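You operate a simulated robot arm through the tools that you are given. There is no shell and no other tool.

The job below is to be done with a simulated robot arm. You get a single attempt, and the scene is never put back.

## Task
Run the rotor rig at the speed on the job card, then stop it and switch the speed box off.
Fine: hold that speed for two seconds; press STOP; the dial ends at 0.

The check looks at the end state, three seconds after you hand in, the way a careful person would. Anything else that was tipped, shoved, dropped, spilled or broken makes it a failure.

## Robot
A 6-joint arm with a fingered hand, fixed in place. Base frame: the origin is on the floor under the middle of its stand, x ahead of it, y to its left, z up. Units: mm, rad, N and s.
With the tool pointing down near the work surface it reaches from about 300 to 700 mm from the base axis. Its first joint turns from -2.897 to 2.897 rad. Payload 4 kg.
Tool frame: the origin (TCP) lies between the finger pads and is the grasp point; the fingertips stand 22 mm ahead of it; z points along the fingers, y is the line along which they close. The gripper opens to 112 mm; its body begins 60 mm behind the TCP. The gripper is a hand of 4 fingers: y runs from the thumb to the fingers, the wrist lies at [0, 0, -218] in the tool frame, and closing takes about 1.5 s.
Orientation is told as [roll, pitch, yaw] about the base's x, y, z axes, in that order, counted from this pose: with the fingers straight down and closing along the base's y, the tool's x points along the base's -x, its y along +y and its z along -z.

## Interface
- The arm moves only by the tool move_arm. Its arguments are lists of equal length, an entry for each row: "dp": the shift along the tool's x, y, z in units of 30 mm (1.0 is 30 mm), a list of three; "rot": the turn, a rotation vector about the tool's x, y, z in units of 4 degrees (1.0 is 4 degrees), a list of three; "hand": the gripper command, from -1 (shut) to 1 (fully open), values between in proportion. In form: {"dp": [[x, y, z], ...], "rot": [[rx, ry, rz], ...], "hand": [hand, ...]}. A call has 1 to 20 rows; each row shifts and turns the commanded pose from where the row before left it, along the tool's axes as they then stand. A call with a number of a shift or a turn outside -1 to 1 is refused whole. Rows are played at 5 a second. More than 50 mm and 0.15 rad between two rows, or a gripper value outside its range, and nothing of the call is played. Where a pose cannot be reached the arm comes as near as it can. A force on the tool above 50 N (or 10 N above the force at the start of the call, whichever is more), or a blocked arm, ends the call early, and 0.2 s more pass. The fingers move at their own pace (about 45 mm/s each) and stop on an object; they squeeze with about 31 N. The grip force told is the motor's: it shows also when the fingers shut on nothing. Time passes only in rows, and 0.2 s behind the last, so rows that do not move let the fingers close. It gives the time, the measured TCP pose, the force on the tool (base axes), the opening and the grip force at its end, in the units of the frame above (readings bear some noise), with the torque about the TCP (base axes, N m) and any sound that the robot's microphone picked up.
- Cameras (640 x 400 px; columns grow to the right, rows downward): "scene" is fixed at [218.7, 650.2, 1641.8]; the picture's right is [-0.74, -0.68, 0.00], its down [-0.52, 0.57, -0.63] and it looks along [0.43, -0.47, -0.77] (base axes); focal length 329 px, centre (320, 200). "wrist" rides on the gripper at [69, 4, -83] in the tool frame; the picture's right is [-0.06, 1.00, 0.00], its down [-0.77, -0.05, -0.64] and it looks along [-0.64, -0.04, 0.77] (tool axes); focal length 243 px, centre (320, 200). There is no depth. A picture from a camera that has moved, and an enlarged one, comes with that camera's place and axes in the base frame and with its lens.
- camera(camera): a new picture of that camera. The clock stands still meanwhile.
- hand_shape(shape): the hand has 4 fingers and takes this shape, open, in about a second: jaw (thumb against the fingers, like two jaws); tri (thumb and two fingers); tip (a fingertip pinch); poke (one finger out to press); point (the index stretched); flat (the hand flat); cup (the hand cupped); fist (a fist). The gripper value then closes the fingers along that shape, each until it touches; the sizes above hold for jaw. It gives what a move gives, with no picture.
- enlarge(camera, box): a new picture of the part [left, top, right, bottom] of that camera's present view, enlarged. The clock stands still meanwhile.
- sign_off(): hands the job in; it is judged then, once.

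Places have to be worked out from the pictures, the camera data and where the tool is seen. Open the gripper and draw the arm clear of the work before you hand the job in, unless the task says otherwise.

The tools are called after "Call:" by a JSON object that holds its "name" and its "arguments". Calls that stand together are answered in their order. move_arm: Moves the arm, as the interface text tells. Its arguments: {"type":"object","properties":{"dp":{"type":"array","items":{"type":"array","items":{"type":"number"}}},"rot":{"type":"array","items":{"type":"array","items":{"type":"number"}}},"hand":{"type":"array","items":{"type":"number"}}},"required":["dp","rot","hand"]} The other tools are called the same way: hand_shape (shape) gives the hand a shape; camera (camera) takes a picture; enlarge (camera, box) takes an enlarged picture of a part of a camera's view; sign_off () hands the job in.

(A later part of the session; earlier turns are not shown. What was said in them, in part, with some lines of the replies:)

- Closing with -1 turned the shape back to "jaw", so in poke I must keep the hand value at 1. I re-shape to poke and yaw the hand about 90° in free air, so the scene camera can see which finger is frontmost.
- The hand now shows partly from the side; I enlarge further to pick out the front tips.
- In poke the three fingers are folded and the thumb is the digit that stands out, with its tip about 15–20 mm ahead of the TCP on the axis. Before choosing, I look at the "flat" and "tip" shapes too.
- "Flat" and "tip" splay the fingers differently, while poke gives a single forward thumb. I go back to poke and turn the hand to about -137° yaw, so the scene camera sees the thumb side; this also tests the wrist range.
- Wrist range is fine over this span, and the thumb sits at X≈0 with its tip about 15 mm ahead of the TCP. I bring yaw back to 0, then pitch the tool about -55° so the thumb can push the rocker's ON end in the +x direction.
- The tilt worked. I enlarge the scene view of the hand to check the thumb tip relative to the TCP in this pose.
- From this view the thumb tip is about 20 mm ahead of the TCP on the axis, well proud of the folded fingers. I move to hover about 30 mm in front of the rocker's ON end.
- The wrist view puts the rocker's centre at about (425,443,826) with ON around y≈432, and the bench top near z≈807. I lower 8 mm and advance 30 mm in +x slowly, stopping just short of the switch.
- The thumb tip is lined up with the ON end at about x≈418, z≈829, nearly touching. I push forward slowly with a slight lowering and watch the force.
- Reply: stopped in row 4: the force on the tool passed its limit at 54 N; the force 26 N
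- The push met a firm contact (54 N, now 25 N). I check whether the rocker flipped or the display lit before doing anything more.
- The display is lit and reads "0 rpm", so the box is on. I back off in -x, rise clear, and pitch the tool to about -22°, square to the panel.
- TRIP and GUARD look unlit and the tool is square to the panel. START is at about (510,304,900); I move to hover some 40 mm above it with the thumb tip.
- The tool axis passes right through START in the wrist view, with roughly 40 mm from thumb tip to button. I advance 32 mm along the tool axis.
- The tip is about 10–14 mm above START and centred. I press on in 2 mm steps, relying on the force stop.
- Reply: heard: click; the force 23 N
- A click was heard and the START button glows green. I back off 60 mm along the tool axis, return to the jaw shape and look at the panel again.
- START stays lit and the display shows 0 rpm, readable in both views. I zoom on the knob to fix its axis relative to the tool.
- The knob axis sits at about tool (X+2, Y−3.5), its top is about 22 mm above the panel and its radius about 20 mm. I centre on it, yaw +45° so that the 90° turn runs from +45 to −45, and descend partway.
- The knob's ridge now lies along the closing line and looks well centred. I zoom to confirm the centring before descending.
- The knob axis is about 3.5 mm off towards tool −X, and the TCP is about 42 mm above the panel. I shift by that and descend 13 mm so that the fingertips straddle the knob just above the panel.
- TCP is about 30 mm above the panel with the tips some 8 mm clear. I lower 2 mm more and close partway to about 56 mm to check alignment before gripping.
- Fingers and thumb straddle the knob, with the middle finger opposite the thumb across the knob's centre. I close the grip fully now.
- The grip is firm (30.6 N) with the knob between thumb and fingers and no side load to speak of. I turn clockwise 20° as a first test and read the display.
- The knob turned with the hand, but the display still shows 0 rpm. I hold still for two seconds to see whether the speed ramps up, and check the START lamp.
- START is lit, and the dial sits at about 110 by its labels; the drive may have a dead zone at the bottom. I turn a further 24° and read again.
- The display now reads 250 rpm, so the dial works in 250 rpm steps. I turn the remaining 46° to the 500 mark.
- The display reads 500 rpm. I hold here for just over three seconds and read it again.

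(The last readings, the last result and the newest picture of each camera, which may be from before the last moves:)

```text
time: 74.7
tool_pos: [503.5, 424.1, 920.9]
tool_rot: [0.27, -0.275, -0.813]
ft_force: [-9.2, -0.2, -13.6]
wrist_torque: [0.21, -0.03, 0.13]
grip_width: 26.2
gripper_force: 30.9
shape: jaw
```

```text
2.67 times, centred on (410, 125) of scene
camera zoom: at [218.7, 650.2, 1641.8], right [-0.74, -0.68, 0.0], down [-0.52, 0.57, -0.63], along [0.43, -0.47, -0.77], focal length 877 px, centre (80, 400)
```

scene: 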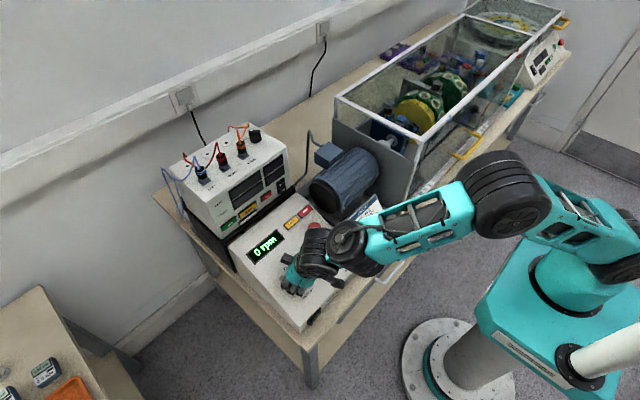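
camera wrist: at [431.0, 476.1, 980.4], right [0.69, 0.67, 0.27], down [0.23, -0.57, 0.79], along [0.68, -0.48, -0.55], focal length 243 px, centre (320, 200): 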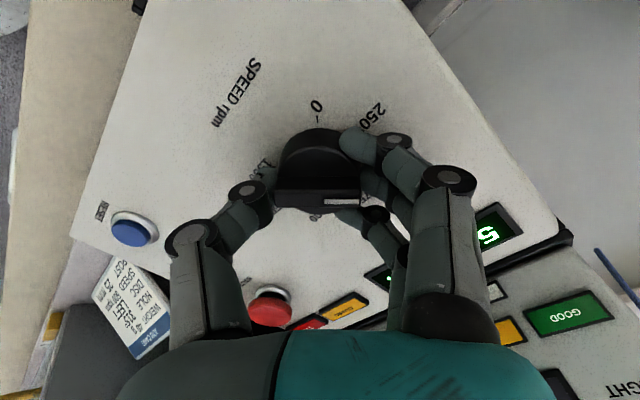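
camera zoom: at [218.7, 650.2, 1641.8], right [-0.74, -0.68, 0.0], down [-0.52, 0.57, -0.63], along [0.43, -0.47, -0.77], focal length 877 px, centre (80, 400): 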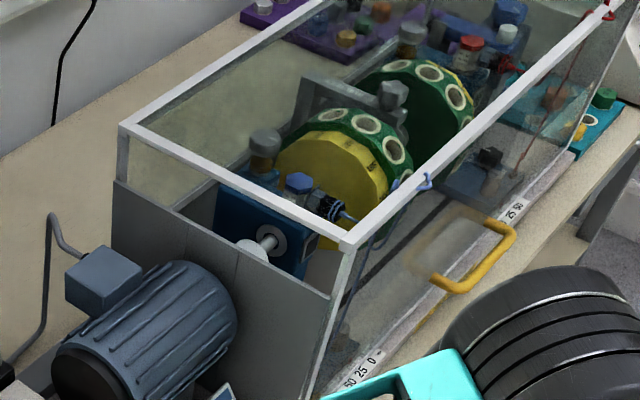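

Speed held at 500 rpm for well over two seconds. I open the hand fully, then retreat 60 mm along the tool axis and check that the dial stayed put.

Call:
{"name": "move_arm", "arguments": {"dp": [[0, 0, 0], [0, 0, 0], [0, 0, 0], [0, 0, 0], [0, 0, 0], [0, 0, 0], [0, 0, 0], [0, 0, -0.3], [0, 0, -0.5], [0, 0, -0.6], [0, 0, -0.6], [0, 0, 0]], "rot": [[0, 0, 0], [0, 0, 0], [0, 0, 0], [0, 0, 0], [0, 0, 0], [0, 0, 0], [0, 0, 0], [0, 0, 0], [0, 0, 0], [0, 0, 0], [0, 0, 0], [0, 0, 0]], "hand": [-0.2, 0.3, 0.7, 1, 1, 1, 1, 1, 1, 1, 1, 1]}}

Call:
{"name": "camera", "arguments": {"camera": "wrist"}}

Call:
{"name": "enlarge", "arguments": {"camera": "scene", "box": [230, 190, 350, 320]}}

```text
time: 77.3
tool_pos: [482.6, 424.5, 976.2]
tool_rot: [0.273, -0.275, -0.814]
ft_force: [-0.7, 0.6, 0.3]
wrist_torque: [0.02, -0.03, -0.03]
grip_width: 112.0
gripper_force: 0.0
shape: jaw
```

```text
taken
camera wrist: at [409.5, 476.6, 1035.9], right [0.69, 0.67, 0.27], down [0.23, -0.57, 0.79], along [0.68, -0.48, -0.55], focal length 243 px, centre (320, 200)
```

wrist: 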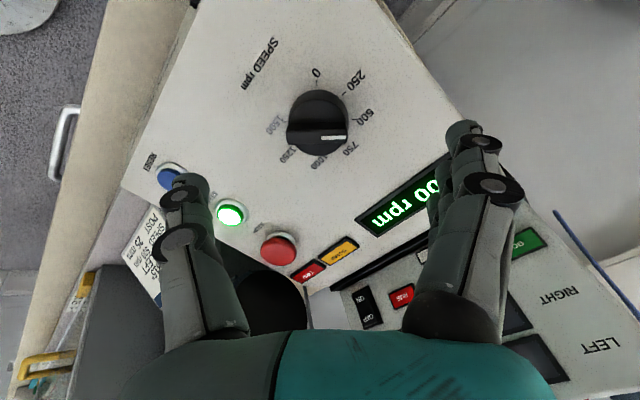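

```text
3.08 times, centred on (290, 255) of scene
camera zoom: at [218.7, 650.2, 1641.8], right [-0.74, -0.68, 0.0], down [-0.52, 0.57, -0.63], along [0.43, -0.47, -0.77], focal length 1012 px, centre (412, 31)
```

zoom: 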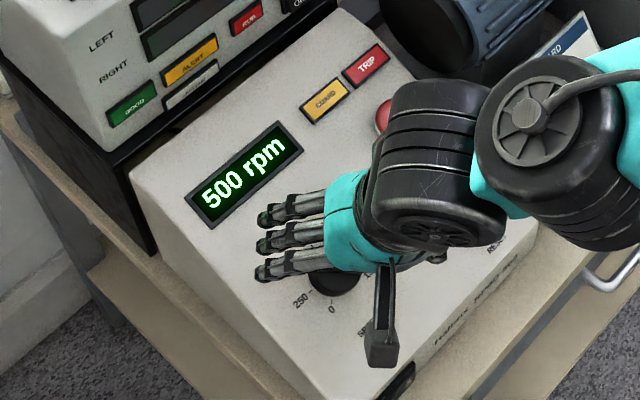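

Still 500 rpm and running with the hand clear. I switch to poke and move over the STOP button at about (556,304,935), staying some 80 mm above the panel.

Call:
{"name": "hand_shape", "arguments": {"shape": "poke"}}

Call:
{"name": "move_arm", "arguments": {"dp": [[-0.813, -0.313, 0.03], [-0.813, -0.313, 0.03], [-0.813, -0.313, 0.03], [-0.813, -0.313, 0.03], [-0.813, -0.313, 0.03], [0, 0, 0]], "rot": [[0, 0, 0], [0, 0, 0], [0, 0, 0], [0, 0, 0], [0, 0, 0], [0, 0, 0]], "hand": [1, 1, 1, 1, 1, 1]}}

Call:
{"name": "camera", "arguments": {"camera": "wrist"}}

Call:
{"name": "enlarge", "arguments": {"camera": "scene", "box": [230, 130, 430, 290]}}

```text
time: 78.2
tool_pos: [481.2, 423.5, 974.8]
tool_rot: [0.272, -0.274, -0.813]
ft_force: [0.4, -0.5, 0.1]
wrist_torque: [0.0, 0.02, 0.0]
grip_width: 0.1
gripper_force: 0.1
shape: poke
```

```text
time: 79.6
tool_pos: [532.3, 305.2, 991.0]
tool_rot: [0.273, -0.274, -0.815]
ft_force: [0.0, -0.6, -0.1]
wrist_torque: [0.01, 0.01, -0.01]
grip_width: 0.0
gripper_force: 0.1
shape: poke
```

```text
taken
camera wrist: at [460.4, 356.7, 1051.6], right [0.69, 0.67, 0.28], down [0.23, -0.57, 0.79], along [0.68, -0.48, -0.55], focal length 243 px, centre (320, 200)
```

wrist: 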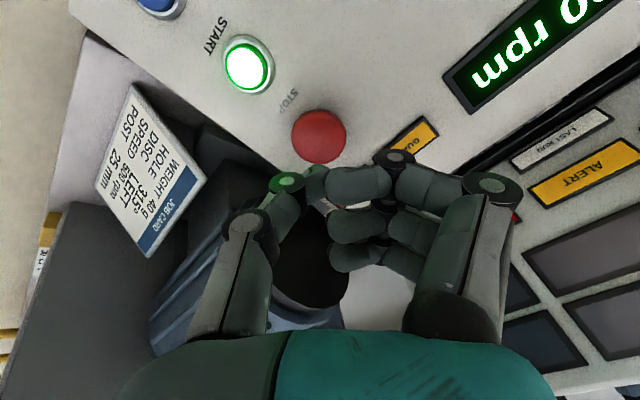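

```text
2.50 times, centred on (330, 210) of scene
camera zoom: at [218.7, 650.2, 1641.8], right [-0.74, -0.68, 0.0], down [-0.52, 0.57, -0.63], along [0.43, -0.47, -0.77], focal length 822 px, centre (295, 175)
```

zoom: 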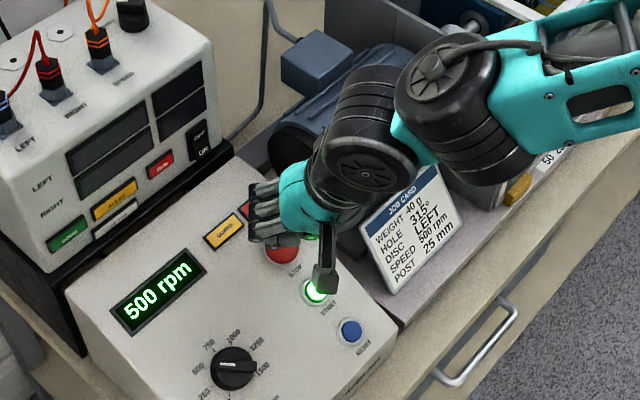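

STOP is right on the tool axis in the wrist view, with about a 40 mm gap to the thumb tip. I advance 30 mm.

Call:
{"name": "move_arm", "arguments": {"dp": [[0, 0, 0.25], [0, 0, 0.25], [0, 0, 0.25], [0, 0, 0.25], [0, 0, 0]], "rot": [[0, 0, 0], [0, 0, 0], [0, 0, 0], [0, 0, 0], [0, 0, 0]], "hand": [1, 1, 1, 1, 1]}}

Call:
{"name": "camera", "arguments": {"camera": "wrist"}}

Call:
{"name": "enlarge", "arguments": {"camera": "scene", "box": [250, 150, 410, 280]}}

```text
time: 80.8
tool_pos: [545.9, 305.1, 963.2]
tool_rot: [0.273, -0.275, -0.815]
ft_force: [-0.4, 0.2, 0.3]
wrist_torque: [-0.01, -0.01, 0.02]
grip_width: 0.0
gripper_force: 0.0
shape: poke
```

```text
taken
camera wrist: at [472.6, 357.1, 1023.8], right [0.69, 0.67, 0.28], down [0.23, -0.57, 0.79], along [0.68, -0.48, -0.55], focal length 243 px, centre (320, 200)
```

wrist: 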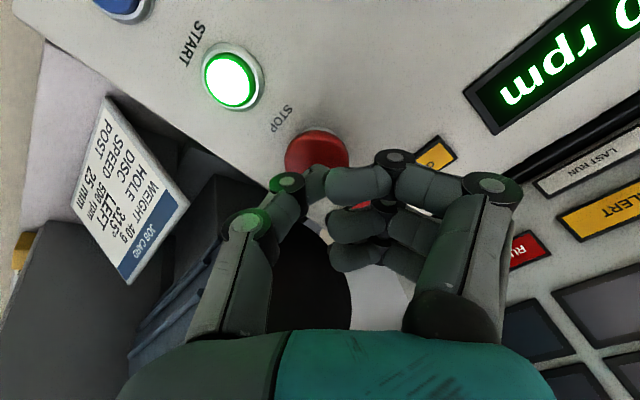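

```text
3.08 times, centred on (330, 215) of scene
camera zoom: at [218.7, 650.2, 1641.8], right [-0.74, -0.68, 0.0], down [-0.52, 0.57, -0.63], along [0.43, -0.47, -0.77], focal length 1012 px, centre (289, 154)
```

zoom: 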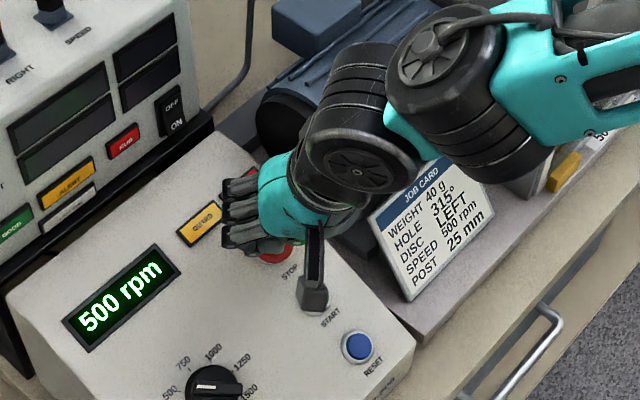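

The thumb tip is about 10 mm above the STOP mushroom and centred. I press in 2–3 mm steps.

Call:
{"name": "move_arm", "arguments": {"dp": [[0, 0, 0.1], [0, 0, 0.1], [0, 0, 0.07], [0, 0, 0.07], [0, 0, 0.07]], "rot": [[0, 0, 0], [0, 0, 0], [0, 0, 0], [0, 0, 0], [0, 0, 0]], "hand": [1, 1, 1, 1, 1]}}

Call:
{"name": "camera", "arguments": {"camera": "wrist"}}

Call:
{"name": "enlarge", "arguments": {"camera": "scene", "box": [230, 190, 350, 290]}}

```text
time: 82.0
tool_pos: [548.7, 305.2, 953.8]
tool_rot: [0.272, -0.274, -0.814]
ft_force: [-6.9, -1.6, 8.0]
wrist_torque: [-0.03, 0.06, -0.01]
grip_width: 0.0
gripper_force: 0.1
shape: poke
heard: click
```

```text
taken
camera wrist: at [475.8, 357.8, 1014.6], right [0.69, 0.67, 0.28], down [0.23, -0.57, 0.79], along [0.68, -0.48, -0.55], focal length 243 px, centre (320, 200)
```

wrist: 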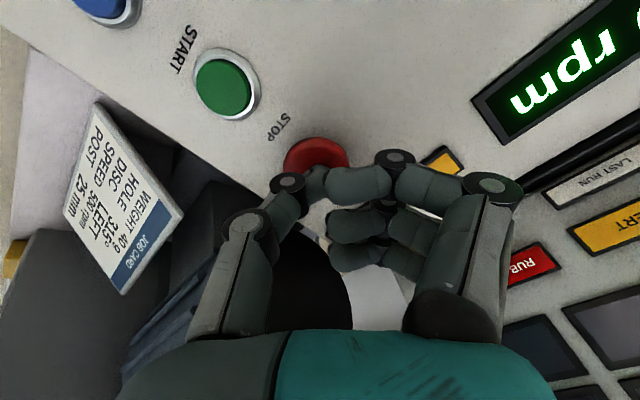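

```text
4.00 times, centred on (290, 240) of scene
camera zoom: at [218.7, 650.2, 1641.8], right [-0.74, -0.68, 0.0], down [-0.52, 0.57, -0.63], along [0.43, -0.47, -0.77], focal length 1315 px, centre (440, 40)
```

zoom: 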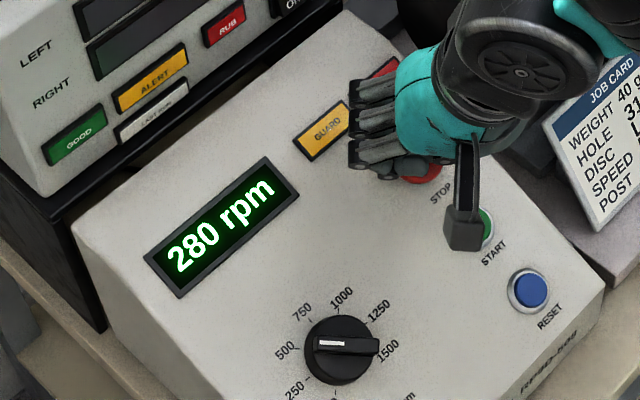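

STOP clicked, the START lamp is out and the speed is falling (280 rpm). I retreat 45 mm, move back over the knob and return to the jaw shape.

Call:
{"name": "move_arm", "arguments": {"dp": [[0, 0, -0.5], [0, 0, -0.5], [0, 0, -0.5], [0.819, 0.311, 0.02], [0.819, 0.311, 0.02], [0.819, 0.311, 0.02], [0.819, 0.311, 0.02], [0.819, 0.311, 0.02], [0, 0, 0]], "rot": [[0, 0, 0], [0, 0, 0], [0, 0, 0], [0, 0, 0], [0, 0, 0], [0, 0, 0], [0, 0, 0], [0, 0, 0], [0, 0, 0]], "hand": [1, 1, 1, 1, 1, 1, 1, 1, 1]}}

Call:
{"name": "hand_shape", "arguments": {"shape": "jaw"}}

Call:
{"name": "camera", "arguments": {"camera": "wrist"}}

Call:
{"name": "enlarge", "arguments": {"camera": "wrist", "box": [250, 70, 390, 180]}}

Call:
{"name": "enlarge", "arguments": {"camera": "scene", "box": [230, 170, 370, 300]}}

```text
time: 84.0
tool_pos: [484.3, 426.0, 973.2]
tool_rot: [0.274, -0.275, -0.814]
ft_force: [0.0, -0.5, 0.0]
wrist_torque: [-0.02, 0.02, 0.01]
grip_width: 0.0
gripper_force: 0.1
shape: poke
```

```text
time: 84.9
tool_pos: [484.0, 426.0, 970.4]
tool_rot: [0.271, -0.275, -0.814]
ft_force: [-0.4, -0.1, 0.6]
wrist_torque: [0.0, 0.01, 0.0]
grip_width: 111.9
gripper_force: 0.0
shape: jaw
```

```text
taken
camera wrist: at [412.0, 477.5, 1031.3], right [0.69, 0.67, 0.27], down [0.23, -0.57, 0.79], along [0.68, -0.48, -0.55], focal length 243 px, centre (320, 200)
```

wrist: 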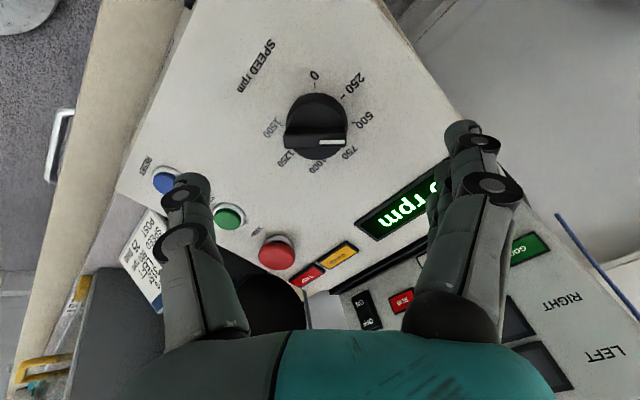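

```text
3.64 times, centred on (320, 125) of wrist
camera zoom: at [412.0, 477.5, 1031.3], right [0.69, 0.67, 0.27], down [0.23, -0.57, 0.79], along [0.68, -0.48, -0.55], focal length 882 px, centre (320, 473)
```

zoom: 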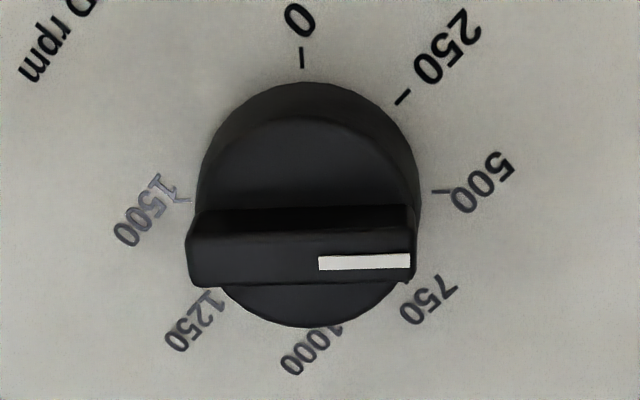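

```text
3.08 times, centred on (300, 235) of scene
camera zoom: at [218.7, 650.2, 1641.8], right [-0.74, -0.68, 0.0], down [-0.52, 0.57, -0.63], along [0.43, -0.47, -0.77], focal length 1012 px, centre (382, 92)
```

zoom: 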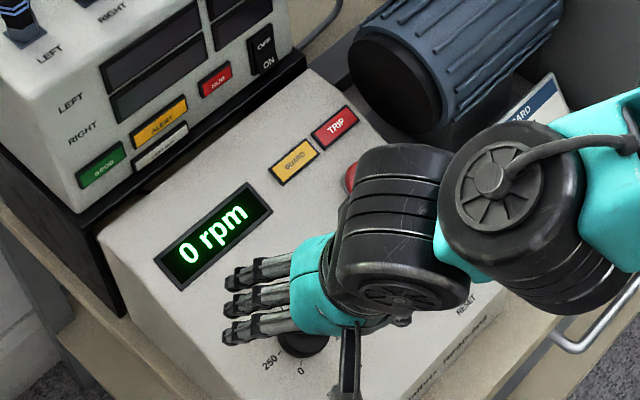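

The rig reads 0 rpm. The knob axis is within 2 mm of the tool axis, so I correct and descend 54 mm to the same grip height as before.

Call:
{"name": "move_arm", "arguments": {"dp": [[0, -0.053, 0.3], [0, 0, 0.3], [0, 0, 0.3], [0, 0, 0.3], [0, 0, 0.3], [0, 0, 0.3], [0, 0, 0]], "rot": [[0, 0, 0], [0, 0, 0], [0, 0, 0], [0, 0, 0], [0, 0, 0], [0, 0, 0], [0, 0, 0]], "hand": [1, 1, 1, 1, 1, 1, 1]}}

Call:
{"name": "enlarge", "arguments": {"camera": "wrist", "box": [160, 80, 520, 290]}}

```text
time: 86.5
tool_pos: [502.4, 423.6, 922.2]
tool_rot: [0.272, -0.275, -0.814]
ft_force: [0.0, 0.4, -0.5]
wrist_torque: [0.0, 0.01, 0.01]
grip_width: 111.7
gripper_force: 0.1
shape: jaw
```

```text
1.78 times, centred on (340, 185) of wrist
camera zoom: at [429.6, 476.0, 980.7], right [0.69, 0.67, 0.27], down [0.23, -0.57, 0.79], along [0.68, -0.48, -0.55], focal length 431 px, centre (284, 227)
```

zoom: 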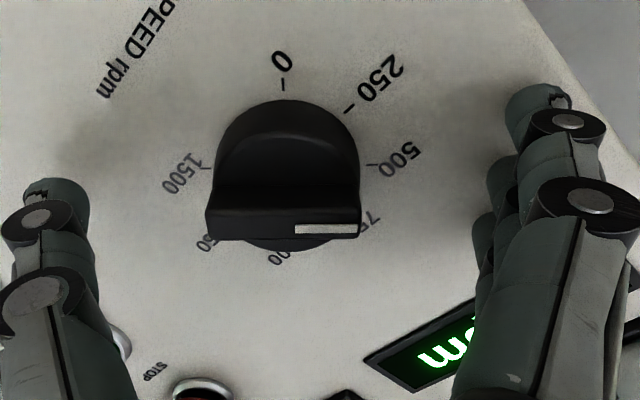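

The pose matches the earlier grip. I close on the knob.

Call:
{"name": "move_arm", "arguments": {"dp": [[0, 0, 0], [0, 0, 0], [0, 0, 0], [0, 0, 0], [0, 0, 0], [0, 0, 0], [0, 0, 0], [0, 0, 0]], "rot": [[0, 0, 0], [0, 0, 0], [0, 0, 0], [0, 0, 0], [0, 0, 0], [0, 0, 0], [0, 0, 0], [0, 0, 0]], "hand": [0.5, 0.0, -0.3, -0.5, -0.7, -0.7, -0.7, -0.7]}}

Call:
{"name": "enlarge", "arguments": {"camera": "wrist", "box": [180, 80, 480, 280]}}

```text
time: 88.3
tool_pos: [502.6, 424.3, 921.3]
tool_rot: [0.272, -0.275, -0.815]
ft_force: [2.1, -0.6, -1.2]
wrist_torque: [0.04, -0.2, 0.02]
grip_width: 27.7
gripper_force: 31.4
shape: jaw
```

```text
2.00 times, centred on (330, 180) of wrist
camera zoom: at [429.8, 475.8, 980.9], right [0.69, 0.67, 0.28], down [0.23, -0.57, 0.79], along [0.68, -0.48, -0.55], focal length 485 px, centre (300, 240)
```

zoom: 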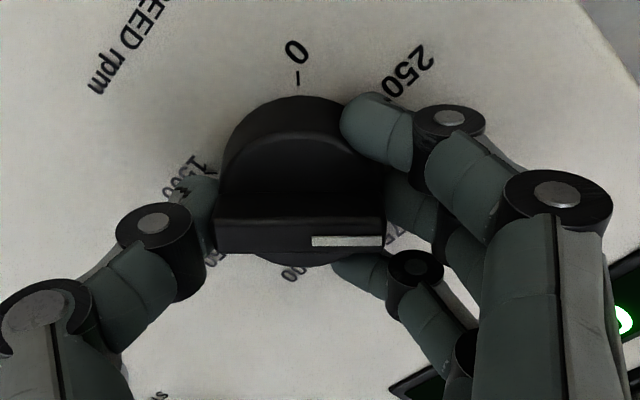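

Good grip again at 31 N. I turn the dial anticlockwise 48° first and check that it follows.

Call:
{"name": "move_arm", "arguments": {"dp": [[0, 0, 0], [0, 0, 0], [0, 0, 0], [0, 0, 0], [0, 0, 0], [0, 0, 0], [0, 0, 0], [0, 0, 0], [0, 0, 0], [0, 0, 0], [0, 0, 0], [0, 0, 0], [0, 0, 0]], "rot": [[0, 0, -1], [0, 0, -1], [0, 0, -1], [0, 0, -1], [0, 0, -1], [0, 0, -1], [0, 0, -1], [0, 0, -1], [0, 0, -1], [0, 0, -1], [0, 0, -1], [0, 0, -1], [0, 0, 0]], "hand": [-0.7, -0.7, -0.7, -0.7, -0.7, -0.7, -0.7, -0.7, -0.7, -0.7, -0.7, -0.7, -0.7]}}

Call:
{"name": "enlarge", "arguments": {"camera": "wrist", "box": [180, 80, 480, 280]}}

```text
time: 91.1
tool_pos: [502.8, 423.9, 921.1]
tool_rot: [-0.031, -0.385, 0.067]
ft_force: [22.5, -2.7, 5.3]
wrist_torque: [-0.13, -0.5, -0.16]
grip_width: 26.5
gripper_force: 30.8
shape: jaw
```

```text
2.00 times, centred on (330, 180) of wrist
camera zoom: at [408.3, 424.7, 973.1], right [0.0, 1.0, 0.0], down [0.47, 0.0, 0.88], along [0.88, 0.0, -0.47], focal length 485 px, centre (300, 240)
```

zoom: 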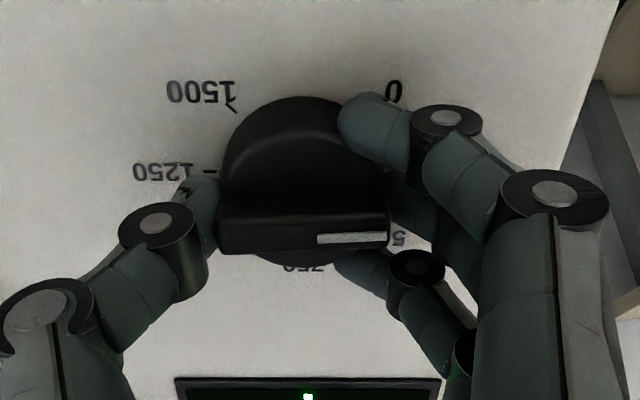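

The dial follows, but a 22 N side load has built up in x from a slight pivot offset. I ease the tool about 1.5 mm towards +x while turning the remaining 42°.

Call:
{"name": "move_arm", "arguments": {"dp": [[-0.03, 0, 0], [-0.02, 0, 0], [0, 0, 0], [0, 0, 0], [0, 0, 0], [0, 0, 0]], "rot": [[0, 0, 0], [0, 0, -1], [0, 0, -1], [0, 0, -1], [0, 0, -1], [0, 0, 0]], "hand": [-0.7, -0.7, -0.7, -0.7, -0.7, -0.7]}}

Call:
{"name": "enlarge", "arguments": {"camera": "wrist", "box": [180, 80, 480, 280]}}

```text
time: 92.5
tool_pos: [503.4, 424.6, 921.1]
tool_rot: [-0.138, -0.358, 0.368]
ft_force: [17.5, 2.3, 4.4]
wrist_torque: [-0.14, -0.52, -0.05]
grip_width: 26.8
gripper_force: 31.0
shape: jaw
```

```text
2.00 times, centred on (330, 180) of wrist
camera zoom: at [411.1, 405.8, 974.3], right [-0.25, 0.96, -0.11], down [0.44, 0.21, 0.87], along [0.86, 0.17, -0.48], focal length 485 px, centre (300, 240)
```

zoom: 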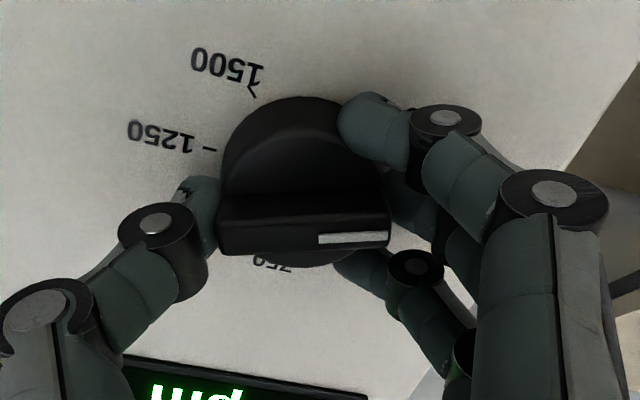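

Load is lower (17 N) and the dial has come round about 64°. I turn the last 26° to the 0 mark.

Call:
{"name": "move_arm", "arguments": {"dp": [[-0.02, 0, 0], [0, 0, 0], [0, 0, 0], [0, 0, 0], [0, 0, 0], [0, 0, 0], [0, 0, 0], [0, 0, 0]], "rot": [[0, 0, -1], [0, 0, -1], [0, 0, -1], [0, 0, -1], [0, 0, -1], [0, 0, -1], [0, 0, -0.5], [0, 0, 0]], "hand": [-0.7, -0.7, -0.7, -0.7, -0.7, -0.7, -0.7, -0.7]}}

Call:
{"name": "enlarge", "arguments": {"camera": "wrist", "box": [180, 80, 480, 280]}}

Call:
{"name": "enlarge", "arguments": {"camera": "scene", "box": [230, 190, 350, 320]}}

```text
time: 94.3
tool_pos: [502.6, 424.4, 921.6]
tool_rot: [-0.285, -0.261, 0.833]
ft_force: [10.3, 7.7, 5.5]
wrist_torque: [-0.05, -0.42, -0.02]
grip_width: 26.5
gripper_force: 31.1
shape: jaw
```

```text
2.00 times, centred on (330, 180) of wrist
camera zoom: at [425.5, 378.7, 980.0], right [-0.62, 0.74, -0.25], down [0.29, 0.52, 0.81], along [0.73, 0.43, -0.53], focal length 485 px, centre (300, 240)
```

zoom: 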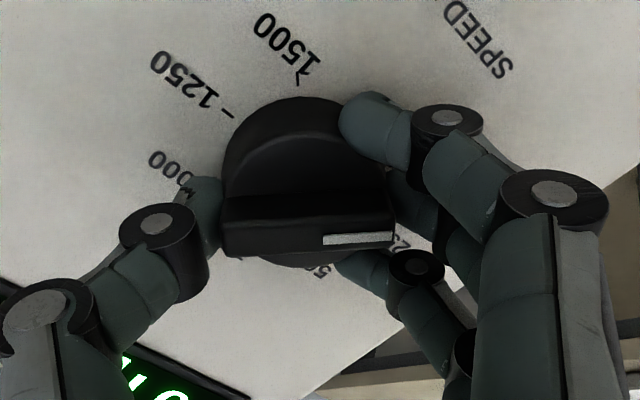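

```text
3.08 times, centred on (290, 255) of scene
camera zoom: at [218.7, 650.2, 1641.8], right [-0.74, -0.68, 0.0], down [-0.52, 0.57, -0.63], along [0.43, -0.47, -0.77], focal length 1012 px, centre (412, 31)
```

zoom: 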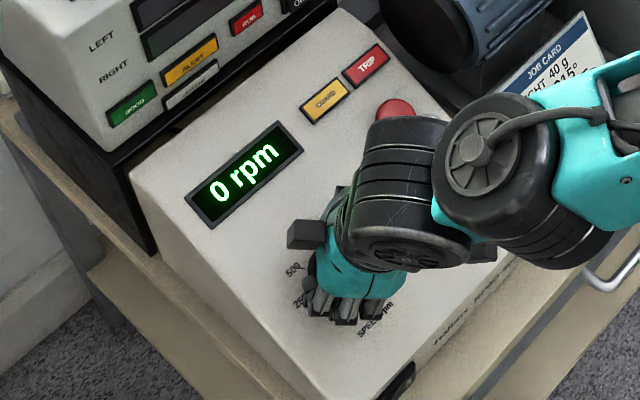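

The ridge is back in the same place relative to the labels as at the start. I open, retreat along the tool axis and inspect the dial.

Call:
{"name": "move_arm", "arguments": {"dp": [[0, 0, 0], [0, 0, 0], [0, 0, 0], [0, 0, 0], [0, 0, 0], [0, 0, 0], [0, 0, 0], [0, 0, -0.3], [0, 0, -0.5], [0, 0, -0.6], [0, 0, -0.6], [0, 0, 0]], "rot": [[0, 0, 0], [0, 0, 0], [0, 0, 0], [0, 0, 0], [0, 0, 0], [0, 0, 0], [0, 0, 0], [0, 0, 0], [0, 0, 0], [0, 0, 0], [0, 0, 0], [0, 0, 0]], "hand": [-0.2, 0.3, 0.7, 1, 1, 1, 1, 1, 1, 1, 1, 1]}}

Call:
{"name": "camera", "arguments": {"camera": "wrist"}}

Call:
{"name": "enlarge", "arguments": {"camera": "wrist", "box": [250, 70, 390, 180]}}

```text
time: 96.9
tool_pos: [480.4, 425.4, 979.1]
tool_rot: [-0.285, -0.262, 0.833]
ft_force: [-0.1, 0.6, -1.1]
wrist_torque: [-0.03, 0.01, 0.02]
grip_width: 111.9
gripper_force: 0.1
shape: jaw
```

```text
taken
camera wrist: at [401.7, 378.7, 1037.8], right [-0.62, 0.74, -0.25], down [0.29, 0.52, 0.81], along [0.73, 0.42, -0.53], focal length 243 px, centre (320, 200)
```

wrist: 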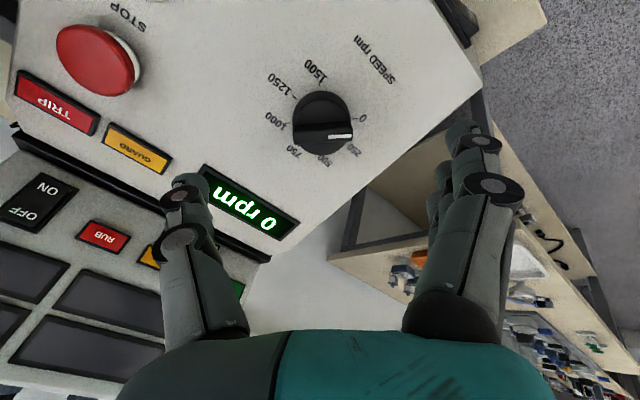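

```text
3.64 times, centred on (320, 125) of wrist
camera zoom: at [401.7, 378.7, 1037.8], right [-0.62, 0.74, -0.25], down [0.29, 0.52, 0.81], along [0.73, 0.42, -0.53], focal length 882 px, centre (320, 473)
```

zoom: 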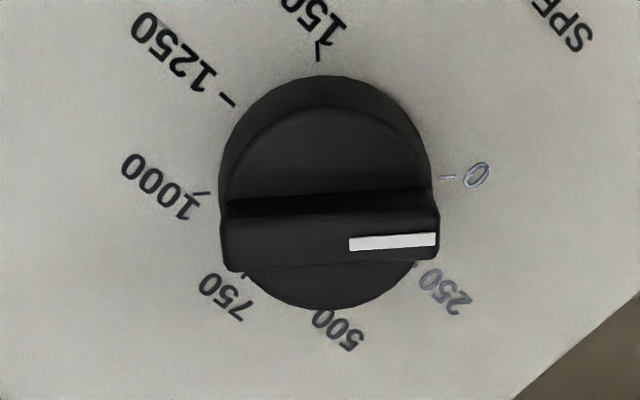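

The pointer is parallel with the 0–1000 tick line, so the dial is at 0 and the display reads 0 rpm. Next comes the rocker OFF: I re-shape to poke, undo the yaw, and pull back in front of the bench.

Call:
{"name": "hand_shape", "arguments": {"shape": "poke"}}

Call:
{"name": "move_arm", "arguments": {"dp": [[0, 0, -0.3], [0, 0, -0.3], [0, 0, 0], [0, 0, 0], [0, 0, 0], [0, 0, 0], [0, 0, 0], [0, 0, 0], [0, 0, 0], [0, 0, 0], [0, 0, 0], [0, 0, 0], [0, 0, 0]], "rot": [[0, 0, 0], [0, 0, 0.95], [0, 0, 0.95], [0, 0, 0.95], [0, 0, 0.95], [0, 0, 0.95], [0, 0, 0.95], [0, 0, 0.95], [0, 0, 0.95], [0, 0, 0.95], [0, 0, 0.95], [0, 0, 0.95], [0, 0, 0.9]], "hand": [1, 1, 1, 1, 1, 1, 1, 1, 1, 1, 1, 1, 1]}}

Call:
{"name": "move_arm", "arguments": {"dp": [[0.552, 0.195, -0.55], [0.552, 0.195, -0.55], [0.552, 0.195, -0.55], [0.552, 0.195, -0.55], [0.552, 0.195, -0.55], [0.552, 0.195, -0.55], [0, 0, 0]], "rot": [[0, 0, 0], [0, 0, 0], [0, 0, 0], [0, 0, 0], [0, 0, 0], [0, 0, 0], [0, 0, 0]], "hand": [1, 1, 1, 1, 1, 1, 1]}}

Call:
{"name": "move_arm", "arguments": {"dp": [[0, 0, 0], [0, 0, 0], [0, 0, 0], [0, 0, 0], [0, 0, 0], [0, 0, 0], [0, 0, 0], [0, 0, 0], [0, 0, 0], [0, 0, 0]], "rot": [[0, -0.91, 0], [0, -0.91, 0], [0, -0.91, 0], [0, -0.91, 0], [0, -0.91, 0], [0, -0.91, 0], [0, -0.91, 0], [0, -0.91, 0], [0, -0.91, 0], [0, 0, 0]], "hand": [1, 1, 1, 1, 1, 1, 1, 1, 1, 1]}}

Call:
{"name": "camera", "arguments": {"camera": "wrist"}}

Call:
{"name": "camera", "arguments": {"camera": "scene"}}

```text
time: 97.8
tool_pos: [479.4, 425.5, 978.5]
tool_rot: [-0.285, -0.26, 0.833]
ft_force: [-0.4, -0.1, 0.9]
wrist_torque: [0.03, 0.0, 0.0]
grip_width: 0.3
gripper_force: 0.2
shape: poke
```

```text
time: 100.6
tool_pos: [473.7, 424.7, 992.6]
tool_rot: [-0.007, -0.385, 0.003]
ft_force: [-0.6, 0.5, -0.3]
wrist_torque: [-0.02, -0.02, -0.02]
grip_width: 0.0
gripper_force: 0.1
shape: poke
```

```text
time: 102.2
tool_pos: [345.3, 457.0, 1047.5]
tool_rot: [-0.008, -0.384, 0.003]
ft_force: [0.0, 0.3, 0.7]
wrist_torque: [-0.02, -0.02, 0.01]
grip_width: 0.0
gripper_force: 0.1
shape: poke
```

```text
time: 104.4
tool_pos: [346.0, 461.2, 1048.5]
tool_rot: [-0.011, -0.957, 0.011]
ft_force: [0.3, -0.3, 0.6]
wrist_torque: [0.01, 0.0, 0.01]
grip_width: 0.1
gripper_force: 0.0
shape: poke
```

```text
taken
camera wrist: at [238.6, 464.7, 1040.4], right [0.04, 1.0, 0.05], down [-0.08, -0.04, 1.0], along [1.0, -0.04, 0.08], focal length 243 px, centre (320, 200)
```

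wrist: 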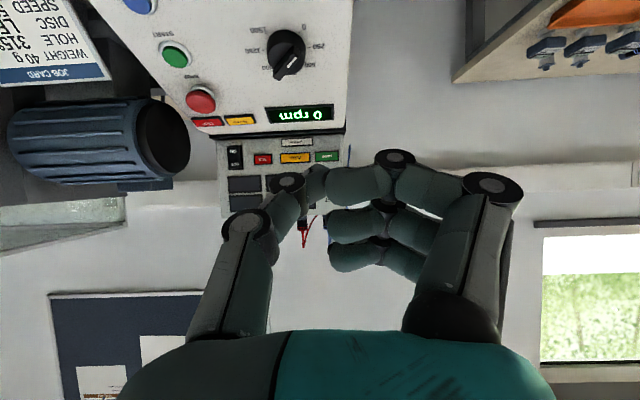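

```text
taken
```

scene: 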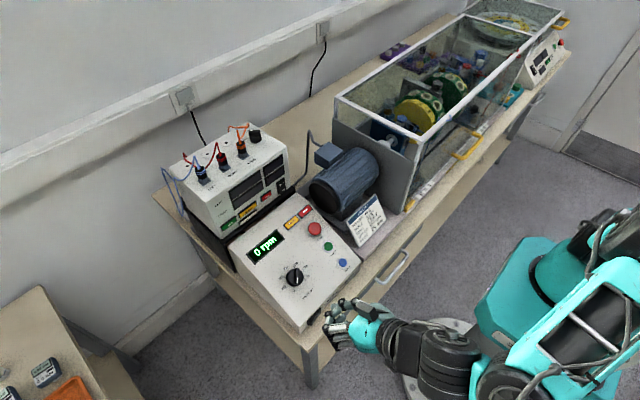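

Everything else looks unchanged, and the rocker's OFF end should now stand proud at about y≈457. I descend to hover in front of it.

Call:
{"name": "move_arm", "arguments": {"dp": [[0.729, -0.013, 0.66], [0.729, -0.013, 0.66], [0.729, -0.013, 0.66], [0.729, -0.013, 0.66], [0.729, -0.013, 0.66], [0.729, -0.013, 0.66], [0.729, -0.013, 0.66], [0, 0, 0]], "rot": [[0, 0, 0], [0, 0, 0], [0, 0, 0], [0, 0, 0], [0, 0, 0], [0, 0, 0], [0, 0, 0], [0, 0, 0]], "hand": [1, 1, 1, 1, 1, 1, 1, 1]}}

Call:
{"name": "camera", "arguments": {"camera": "wrist"}}

Call:
{"name": "enlarge", "arguments": {"camera": "scene", "box": [260, 260, 360, 360]}}

```text
time: 106.2
tool_pos: [370.2, 457.0, 843.6]
tool_rot: [-0.01, -0.954, 0.008]
ft_force: [-0.3, -0.6, -0.2]
wrist_torque: [-0.03, 0.01, -0.01]
grip_width: 0.0
gripper_force: 0.1
shape: poke
```

```text
taken
camera wrist: at [263.4, 460.2, 835.8], right [0.04, 1.0, 0.05], down [-0.08, -0.04, 1.0], along [1.0, -0.04, 0.08], focal length 243 px, centre (320, 200)
```

wrist: 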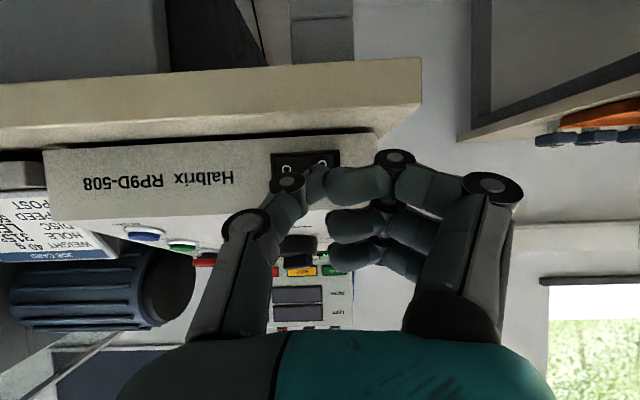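

```text
4.00 times, centred on (310, 310) of scene
camera zoom: at [218.7, 650.2, 1641.8], right [-0.74, -0.68, 0.0], down [-0.52, 0.57, -0.63], along [0.43, -0.47, -0.77], focal length 1315 px, centre (360, -240)
```

zoom: 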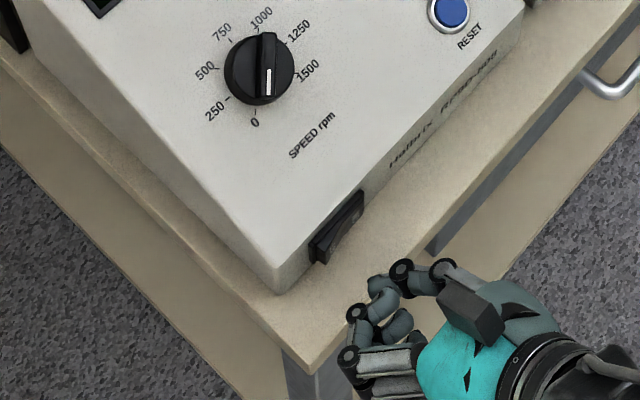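

The rocker spans y≈423–468 with OFF near 457; the tip is at about y≈454. I shift 3 mm in y, lower 5 mm, and advance 27 mm towards the switch.

Call:
{"name": "move_arm", "arguments": {"dp": [[0.136, 0.1, 0.096], [-0.096, 0, 0.136], [-0.096, 0, 0.136], [-0.096, 0, 0.136], [-0.096, 0, 0.136], [-0.096, 0, 0.136], [-0.038, 0, 0.054], [0, 0, 0]], "rot": [[0, 0, 0], [0, 0, 0], [0, 0, 0], [0, 0, 0], [0, 0, 0], [0, 0, 0], [0, 0, 0], [0, 0, 0]], "hand": [1, 1, 1, 1, 1, 1, 1, 1]}}

Call:
{"name": "enlarge", "arguments": {"camera": "wrist", "box": [220, 90, 480, 270]}}

Call:
{"name": "enlarge", "arguments": {"camera": "scene", "box": [270, 270, 350, 350]}}

```text
time: 108.0
tool_pos: [397.2, 459.8, 837.4]
tool_rot: [-0.011, -0.954, 0.01]
ft_force: [0.4, -0.6, 0.5]
wrist_torque: [0.01, 0.0, 0.0]
grip_width: 0.1
gripper_force: 0.0
shape: poke
```

```text
2.22 times, centred on (350, 180) of wrist
camera zoom: at [290.2, 463.1, 829.8], right [0.04, 1.0, 0.05], down [-0.08, -0.04, 1.0], along [1.0, -0.04, 0.08], focal length 539 px, centre (253, 244)
```

zoom: 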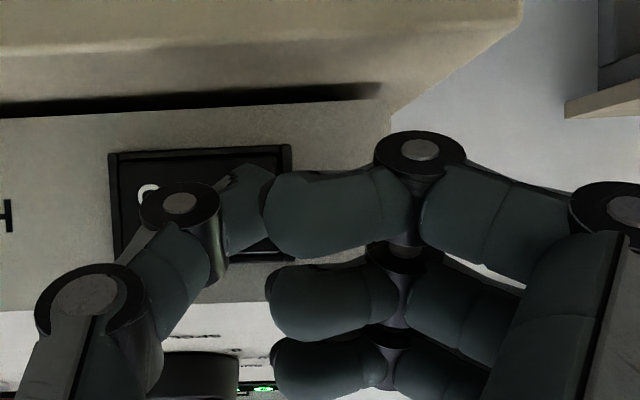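

```text
5.00 times, centred on (310, 310) of scene
camera zoom: at [218.7, 650.2, 1641.8], right [-0.74, -0.68, 0.0], down [-0.52, 0.57, -0.63], along [0.43, -0.47, -0.77], focal length 1644 px, centre (370, -350)
```

zoom: 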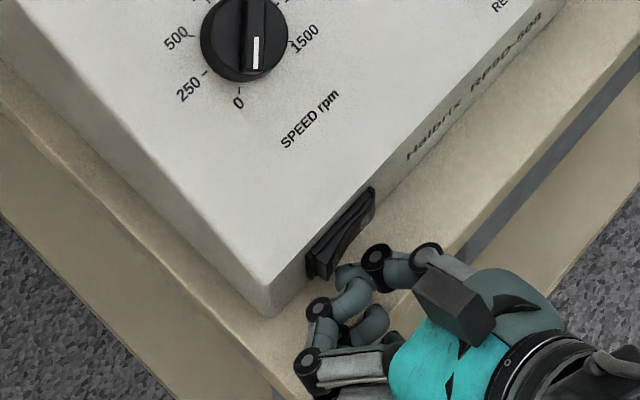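

The thumb tip is over the OFF half of the rocker with clearance to bench and panel edge. I push forward in small steps.

Call:
{"name": "move_arm", "arguments": {"dp": [[-0.058, 0, 0.082], [-0.038, 0, 0.054], [-0.038, 0, 0.054], [-0.038, 0, 0.054], [0, 0, 0]], "rot": [[0, 0, 0], [0, 0, 0], [0, 0, 0], [0, 0, 0], [0, 0, 0]], "hand": [1, 1, 1, 1, 1]}}

Call:
{"name": "enlarge", "arguments": {"camera": "scene", "box": [230, 190, 370, 340]}}

Call:
{"name": "enlarge", "arguments": {"camera": "wrist", "box": [220, 90, 480, 270]}}

```text
time: 109.2
tool_pos: [403.9, 461.2, 835.4]
tool_rot: [-0.015, -0.95, 0.014]
ft_force: [-31.6, -5.4, -1.0]
wrist_torque: [-0.08, 0.34, -0.03]
grip_width: 0.0
gripper_force: 0.1
shape: poke
```

```text
2.67 times, centred on (300, 265) of scene
camera zoom: at [218.7, 650.2, 1641.8], right [-0.74, -0.68, 0.0], down [-0.52, 0.57, -0.63], along [0.43, -0.47, -0.77], focal length 877 px, centre (373, 27)
```

zoom: 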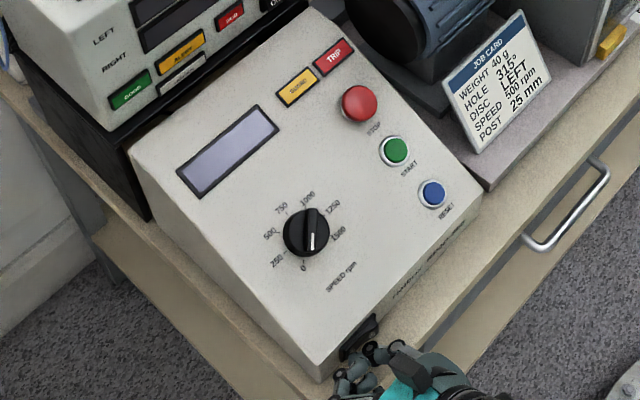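

```text
2.22 times, centred on (350, 180) of wrist
camera zoom: at [296.7, 464.0, 828.6], right [0.03, 1.0, 0.04], down [-0.08, -0.04, 1.0], along [1.0, -0.04, 0.08], focal length 539 px, centre (253, 244)
```

zoom: 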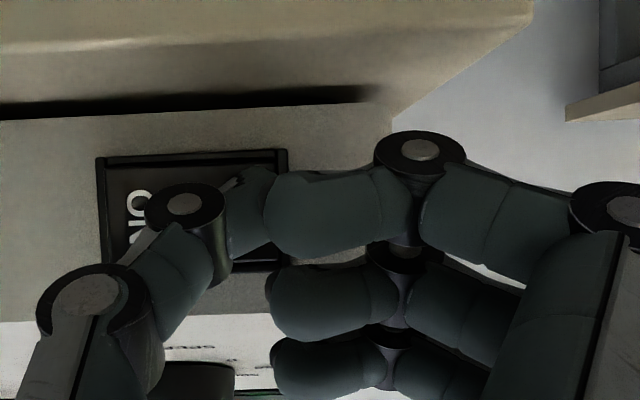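

The display is dark: the box is off. I back straight off in -x, rise clear, and draw the arm away.

Call:
{"name": "move_arm", "arguments": {"dp": [[0.288, 0, -0.409], [0.288, 0, -0.409], [0.288, 0, -0.409], [0.288, 0, -0.409], [-0.817, 0, -0.576], [-0.817, 0, -0.576], [-0.817, 0, -0.576], [-0.817, 0, -0.576], [-0.817, 0, -0.576], [-0.817, 0, -0.576], [-0.817, 0, -0.576], [-0.817, 0, -0.576], [0, 0, 0]], "rot": [[0, 0, 0], [0, 0, 0], [0, 0, 0], [0, 0, 0], [0, 0, 0], [0, 0, 0], [0, 0, 0], [0, 0, 0], [0, 0, 0], [0, 0, 0], [0, 0, 0], [0, 0, 0], [0, 0, 0]], "hand": [1, 1, 1, 1, 1, 1, 1, 1, 1, 1, 1, 1, 1]}}

Call:
{"name": "hand_shape", "arguments": {"shape": "jaw"}}

Call:
{"name": "camera", "arguments": {"camera": "scene"}}

Call:
{"name": "enlarge", "arguments": {"camera": "scene", "box": [230, 190, 370, 340]}}

Call:
{"name": "enlarge", "arguments": {"camera": "scene", "box": [260, 250, 350, 340]}}

Call:
{"name": "camera", "arguments": {"camera": "wrist"}}

```text
time: 112.0
tool_pos: [345.1, 460.4, 1077.7]
tool_rot: [-0.01, -0.953, 0.01]
ft_force: [-0.8, -0.4, 0.4]
wrist_torque: [0.0, 0.0, 0.02]
grip_width: 0.0
gripper_force: 0.0
shape: poke
```

```text
time: 112.9
tool_pos: [345.9, 460.1, 1078.4]
tool_rot: [-0.01, -0.955, 0.011]
ft_force: [-0.2, -1.4, -0.5]
wrist_torque: [0.0, 0.0, -0.04]
grip_width: 112.0
gripper_force: 0.0
shape: jaw
```

```text
taken
```

scene: 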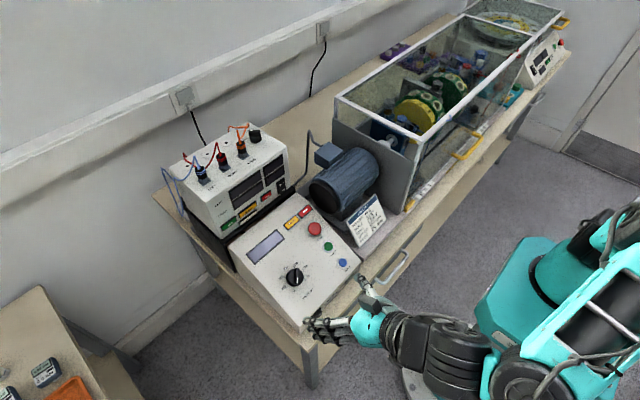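

```text
2.67 times, centred on (300, 265) of scene
camera zoom: at [218.7, 650.2, 1641.8], right [-0.74, -0.68, 0.0], down [-0.52, 0.57, -0.63], along [0.43, -0.47, -0.77], focal length 877 px, centre (373, 27)
```

zoom: 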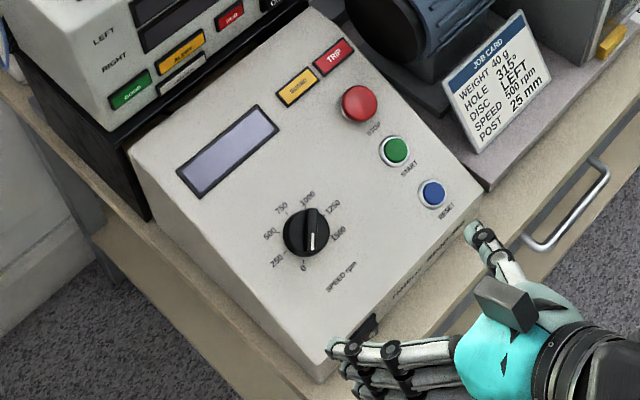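

```text
4.44 times, centred on (305, 295) of scene
camera zoom: at [218.7, 650.2, 1641.8], right [-0.74, -0.68, 0.0], down [-0.52, 0.57, -0.63], along [0.43, -0.47, -0.77], focal length 1461 px, centre (387, -222)
```

zoom: 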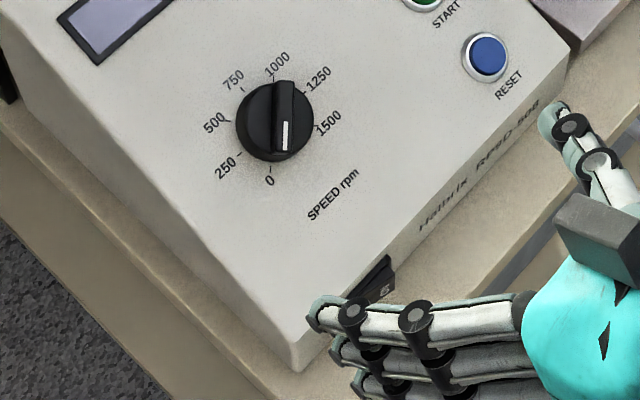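

```text
taken
camera wrist: at [237.5, 464.1, 1070.1], right [0.04, 1.0, 0.05], down [-0.08, -0.04, 1.0], along [1.0, -0.04, 0.08], focal length 243 px, centre (320, 200)
```

wrist: 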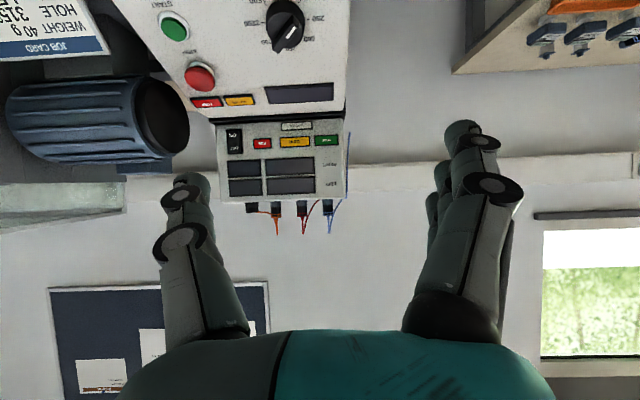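

The box is off with the hand open and clear. I compare the dial's pointer with the very first picture using the same crop, and check the rocker once the hand moves on.

Call:
{"name": "enlarge", "arguments": {"camera": "scene", "box": [260, 250, 360, 340]}}

Call:
{"name": "enlarge", "arguments": {"camera": "scene", "box": [275, 257, 315, 297]}}

Call:
{"name": "move_arm", "arguments": {"dp": [[-0.817, -0.5, -0.576], [-0.817, -0.5, -0.576], [-0.817, -0.5, -0.576], [-0.817, -0.5, -0.576], [-0.6, -0.5, -0.576], [-0.6, -0.5, -0.576], [0, 0, 0]], "rot": [[0, 0.9, 0], [0, 0.9, 0], [0, 0.9, 0], [0, 0.9, 0], [0, 0.9, 0], [0, 0.9, 0], [0, 0, 0]], "hand": [1, 1, 1, 1, 1, 1, 1]}}

Call:
{"name": "camera", "arguments": {"camera": "wrist"}}

Call:
{"name": "camera", "arguments": {"camera": "scene"}}

```text
4.44 times, centred on (310, 295) of scene
camera zoom: at [218.7, 650.2, 1641.8], right [-0.74, -0.68, 0.0], down [-0.52, 0.57, -0.63], along [0.43, -0.47, -0.77], focal length 1461 px, centre (364, -222)
```

zoom: 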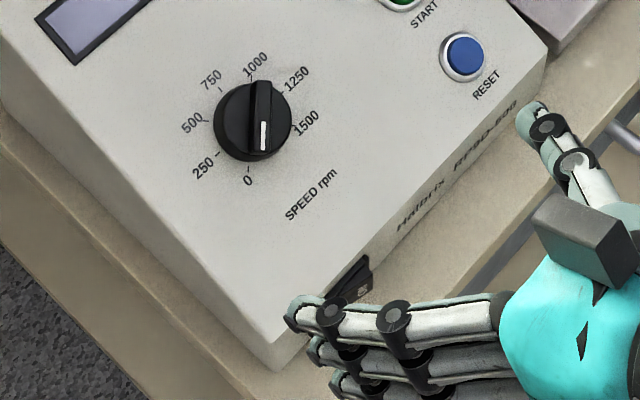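

```text
10.00 times, centred on (295, 277) of scene
camera zoom: at [218.7, 650.2, 1641.8], right [-0.74, -0.68, 0.0], down [-0.52, 0.57, -0.63], along [0.43, -0.47, -0.77], focal length 3288 px, centre (570, -570)
```

zoom: 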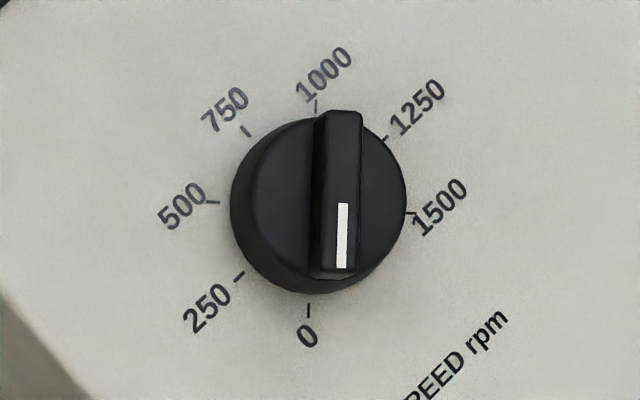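

```text
time: 114.5
tool_pos: [364.1, 371.9, 1245.8]
tool_rot: [-0.009, -0.578, 0.005]
ft_force: [0.1, 0.2, -0.3]
wrist_torque: [-0.01, -0.01, 0.04]
grip_width: 111.8
gripper_force: 0.0
shape: jaw
```

```text
taken
camera wrist: at [261.7, 376.4, 1279.0], right [0.05, 1.0, 0.03], down [0.29, -0.04, 0.96], along [0.96, -0.04, -0.29], focal length 243 px, centre (320, 200)
```

wrist: 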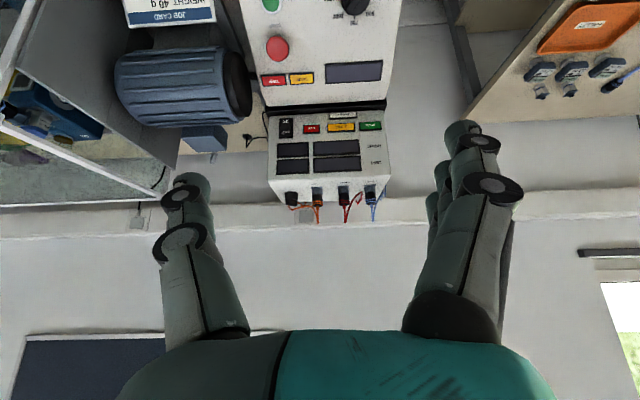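

```text
taken
```

scene: 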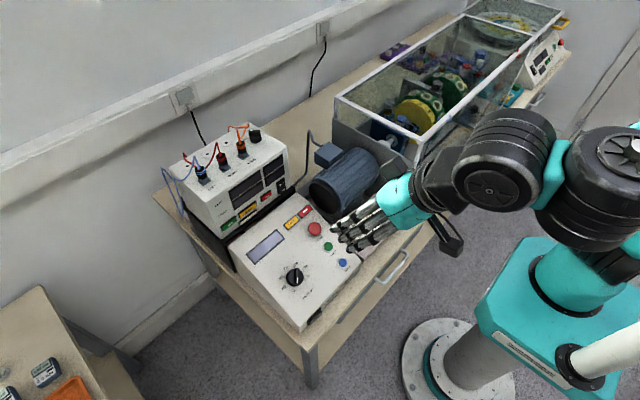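

The pointer matches the starting 0 position. I do a last check of the rocker and the rest of the bench now that the hand is away.

Call:
{"name": "enlarge", "arguments": {"camera": "scene", "box": [290, 290, 340, 340]}}

Call:
{"name": "enlarge", "arguments": {"camera": "scene", "box": [160, 110, 380, 340]}}

```text
8.00 times, centred on (315, 315) of scene
camera zoom: at [218.7, 650.2, 1641.8], right [-0.74, -0.68, 0.0], down [-0.52, 0.57, -0.63], along [0.43, -0.47, -0.77], focal length 2630 px, centre (360, -720)
```

zoom: 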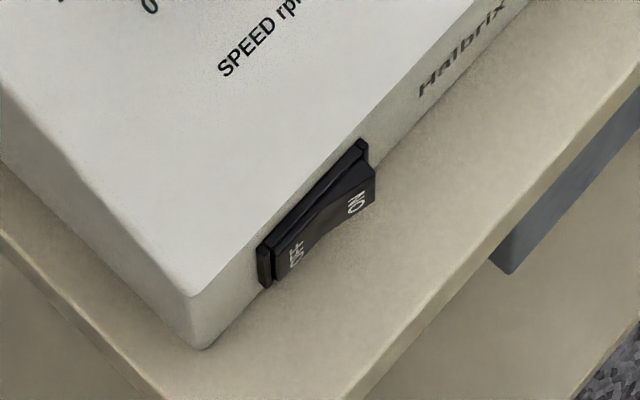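

```text
1.74 times, centred on (270, 225) of scene
camera zoom: at [218.7, 650.2, 1641.8], right [-0.74, -0.68, 0.0], down [-0.52, 0.57, -0.63], along [0.43, -0.47, -0.77], focal length 572 px, centre (407, 156)
```

zoom: 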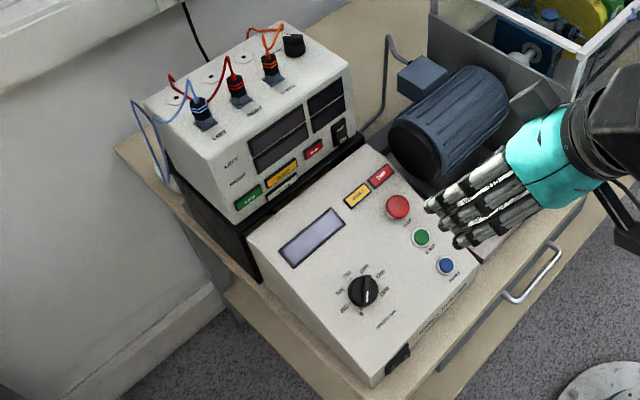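

The rocker is in OFF (OFF end pressed in, ON end proud), the display is dark and the dial is at 0. The rotor stopped after STOP was pressed, nothing else on the bench has moved, and the hand is open and clear, so I hand in the job.

Call:
{"name": "sign_off", "arguments": {}}

```text
The job is handed in.
```

The rotor rig ran at 500 rpm, the speed on the job card. It was then stopped with STOP, the dial was turned back to 0 and the speed box was switched off.

- **Speed:** the display read 500 rpm and still read 500 after more than three seconds of holding. It stayed there until I pressed STOP.
- **Stop:** the STOP button clicked, the START lamp went out and the display fell to 0 rpm.
- **Dial:** its pointer lines up with the 0 mark, the same as in the first picture.
- **Speed box:** the rocker is in the OFF position and the display is dark.

When switching the box on, the first push on the rocker tripped the 50 N force limit at 54 N. The switch turned on normally, and I saw no sign that the box moved or was damaged.

In the last pictures nothing else on the bench had been moved, and the hand was open and clear of the work.
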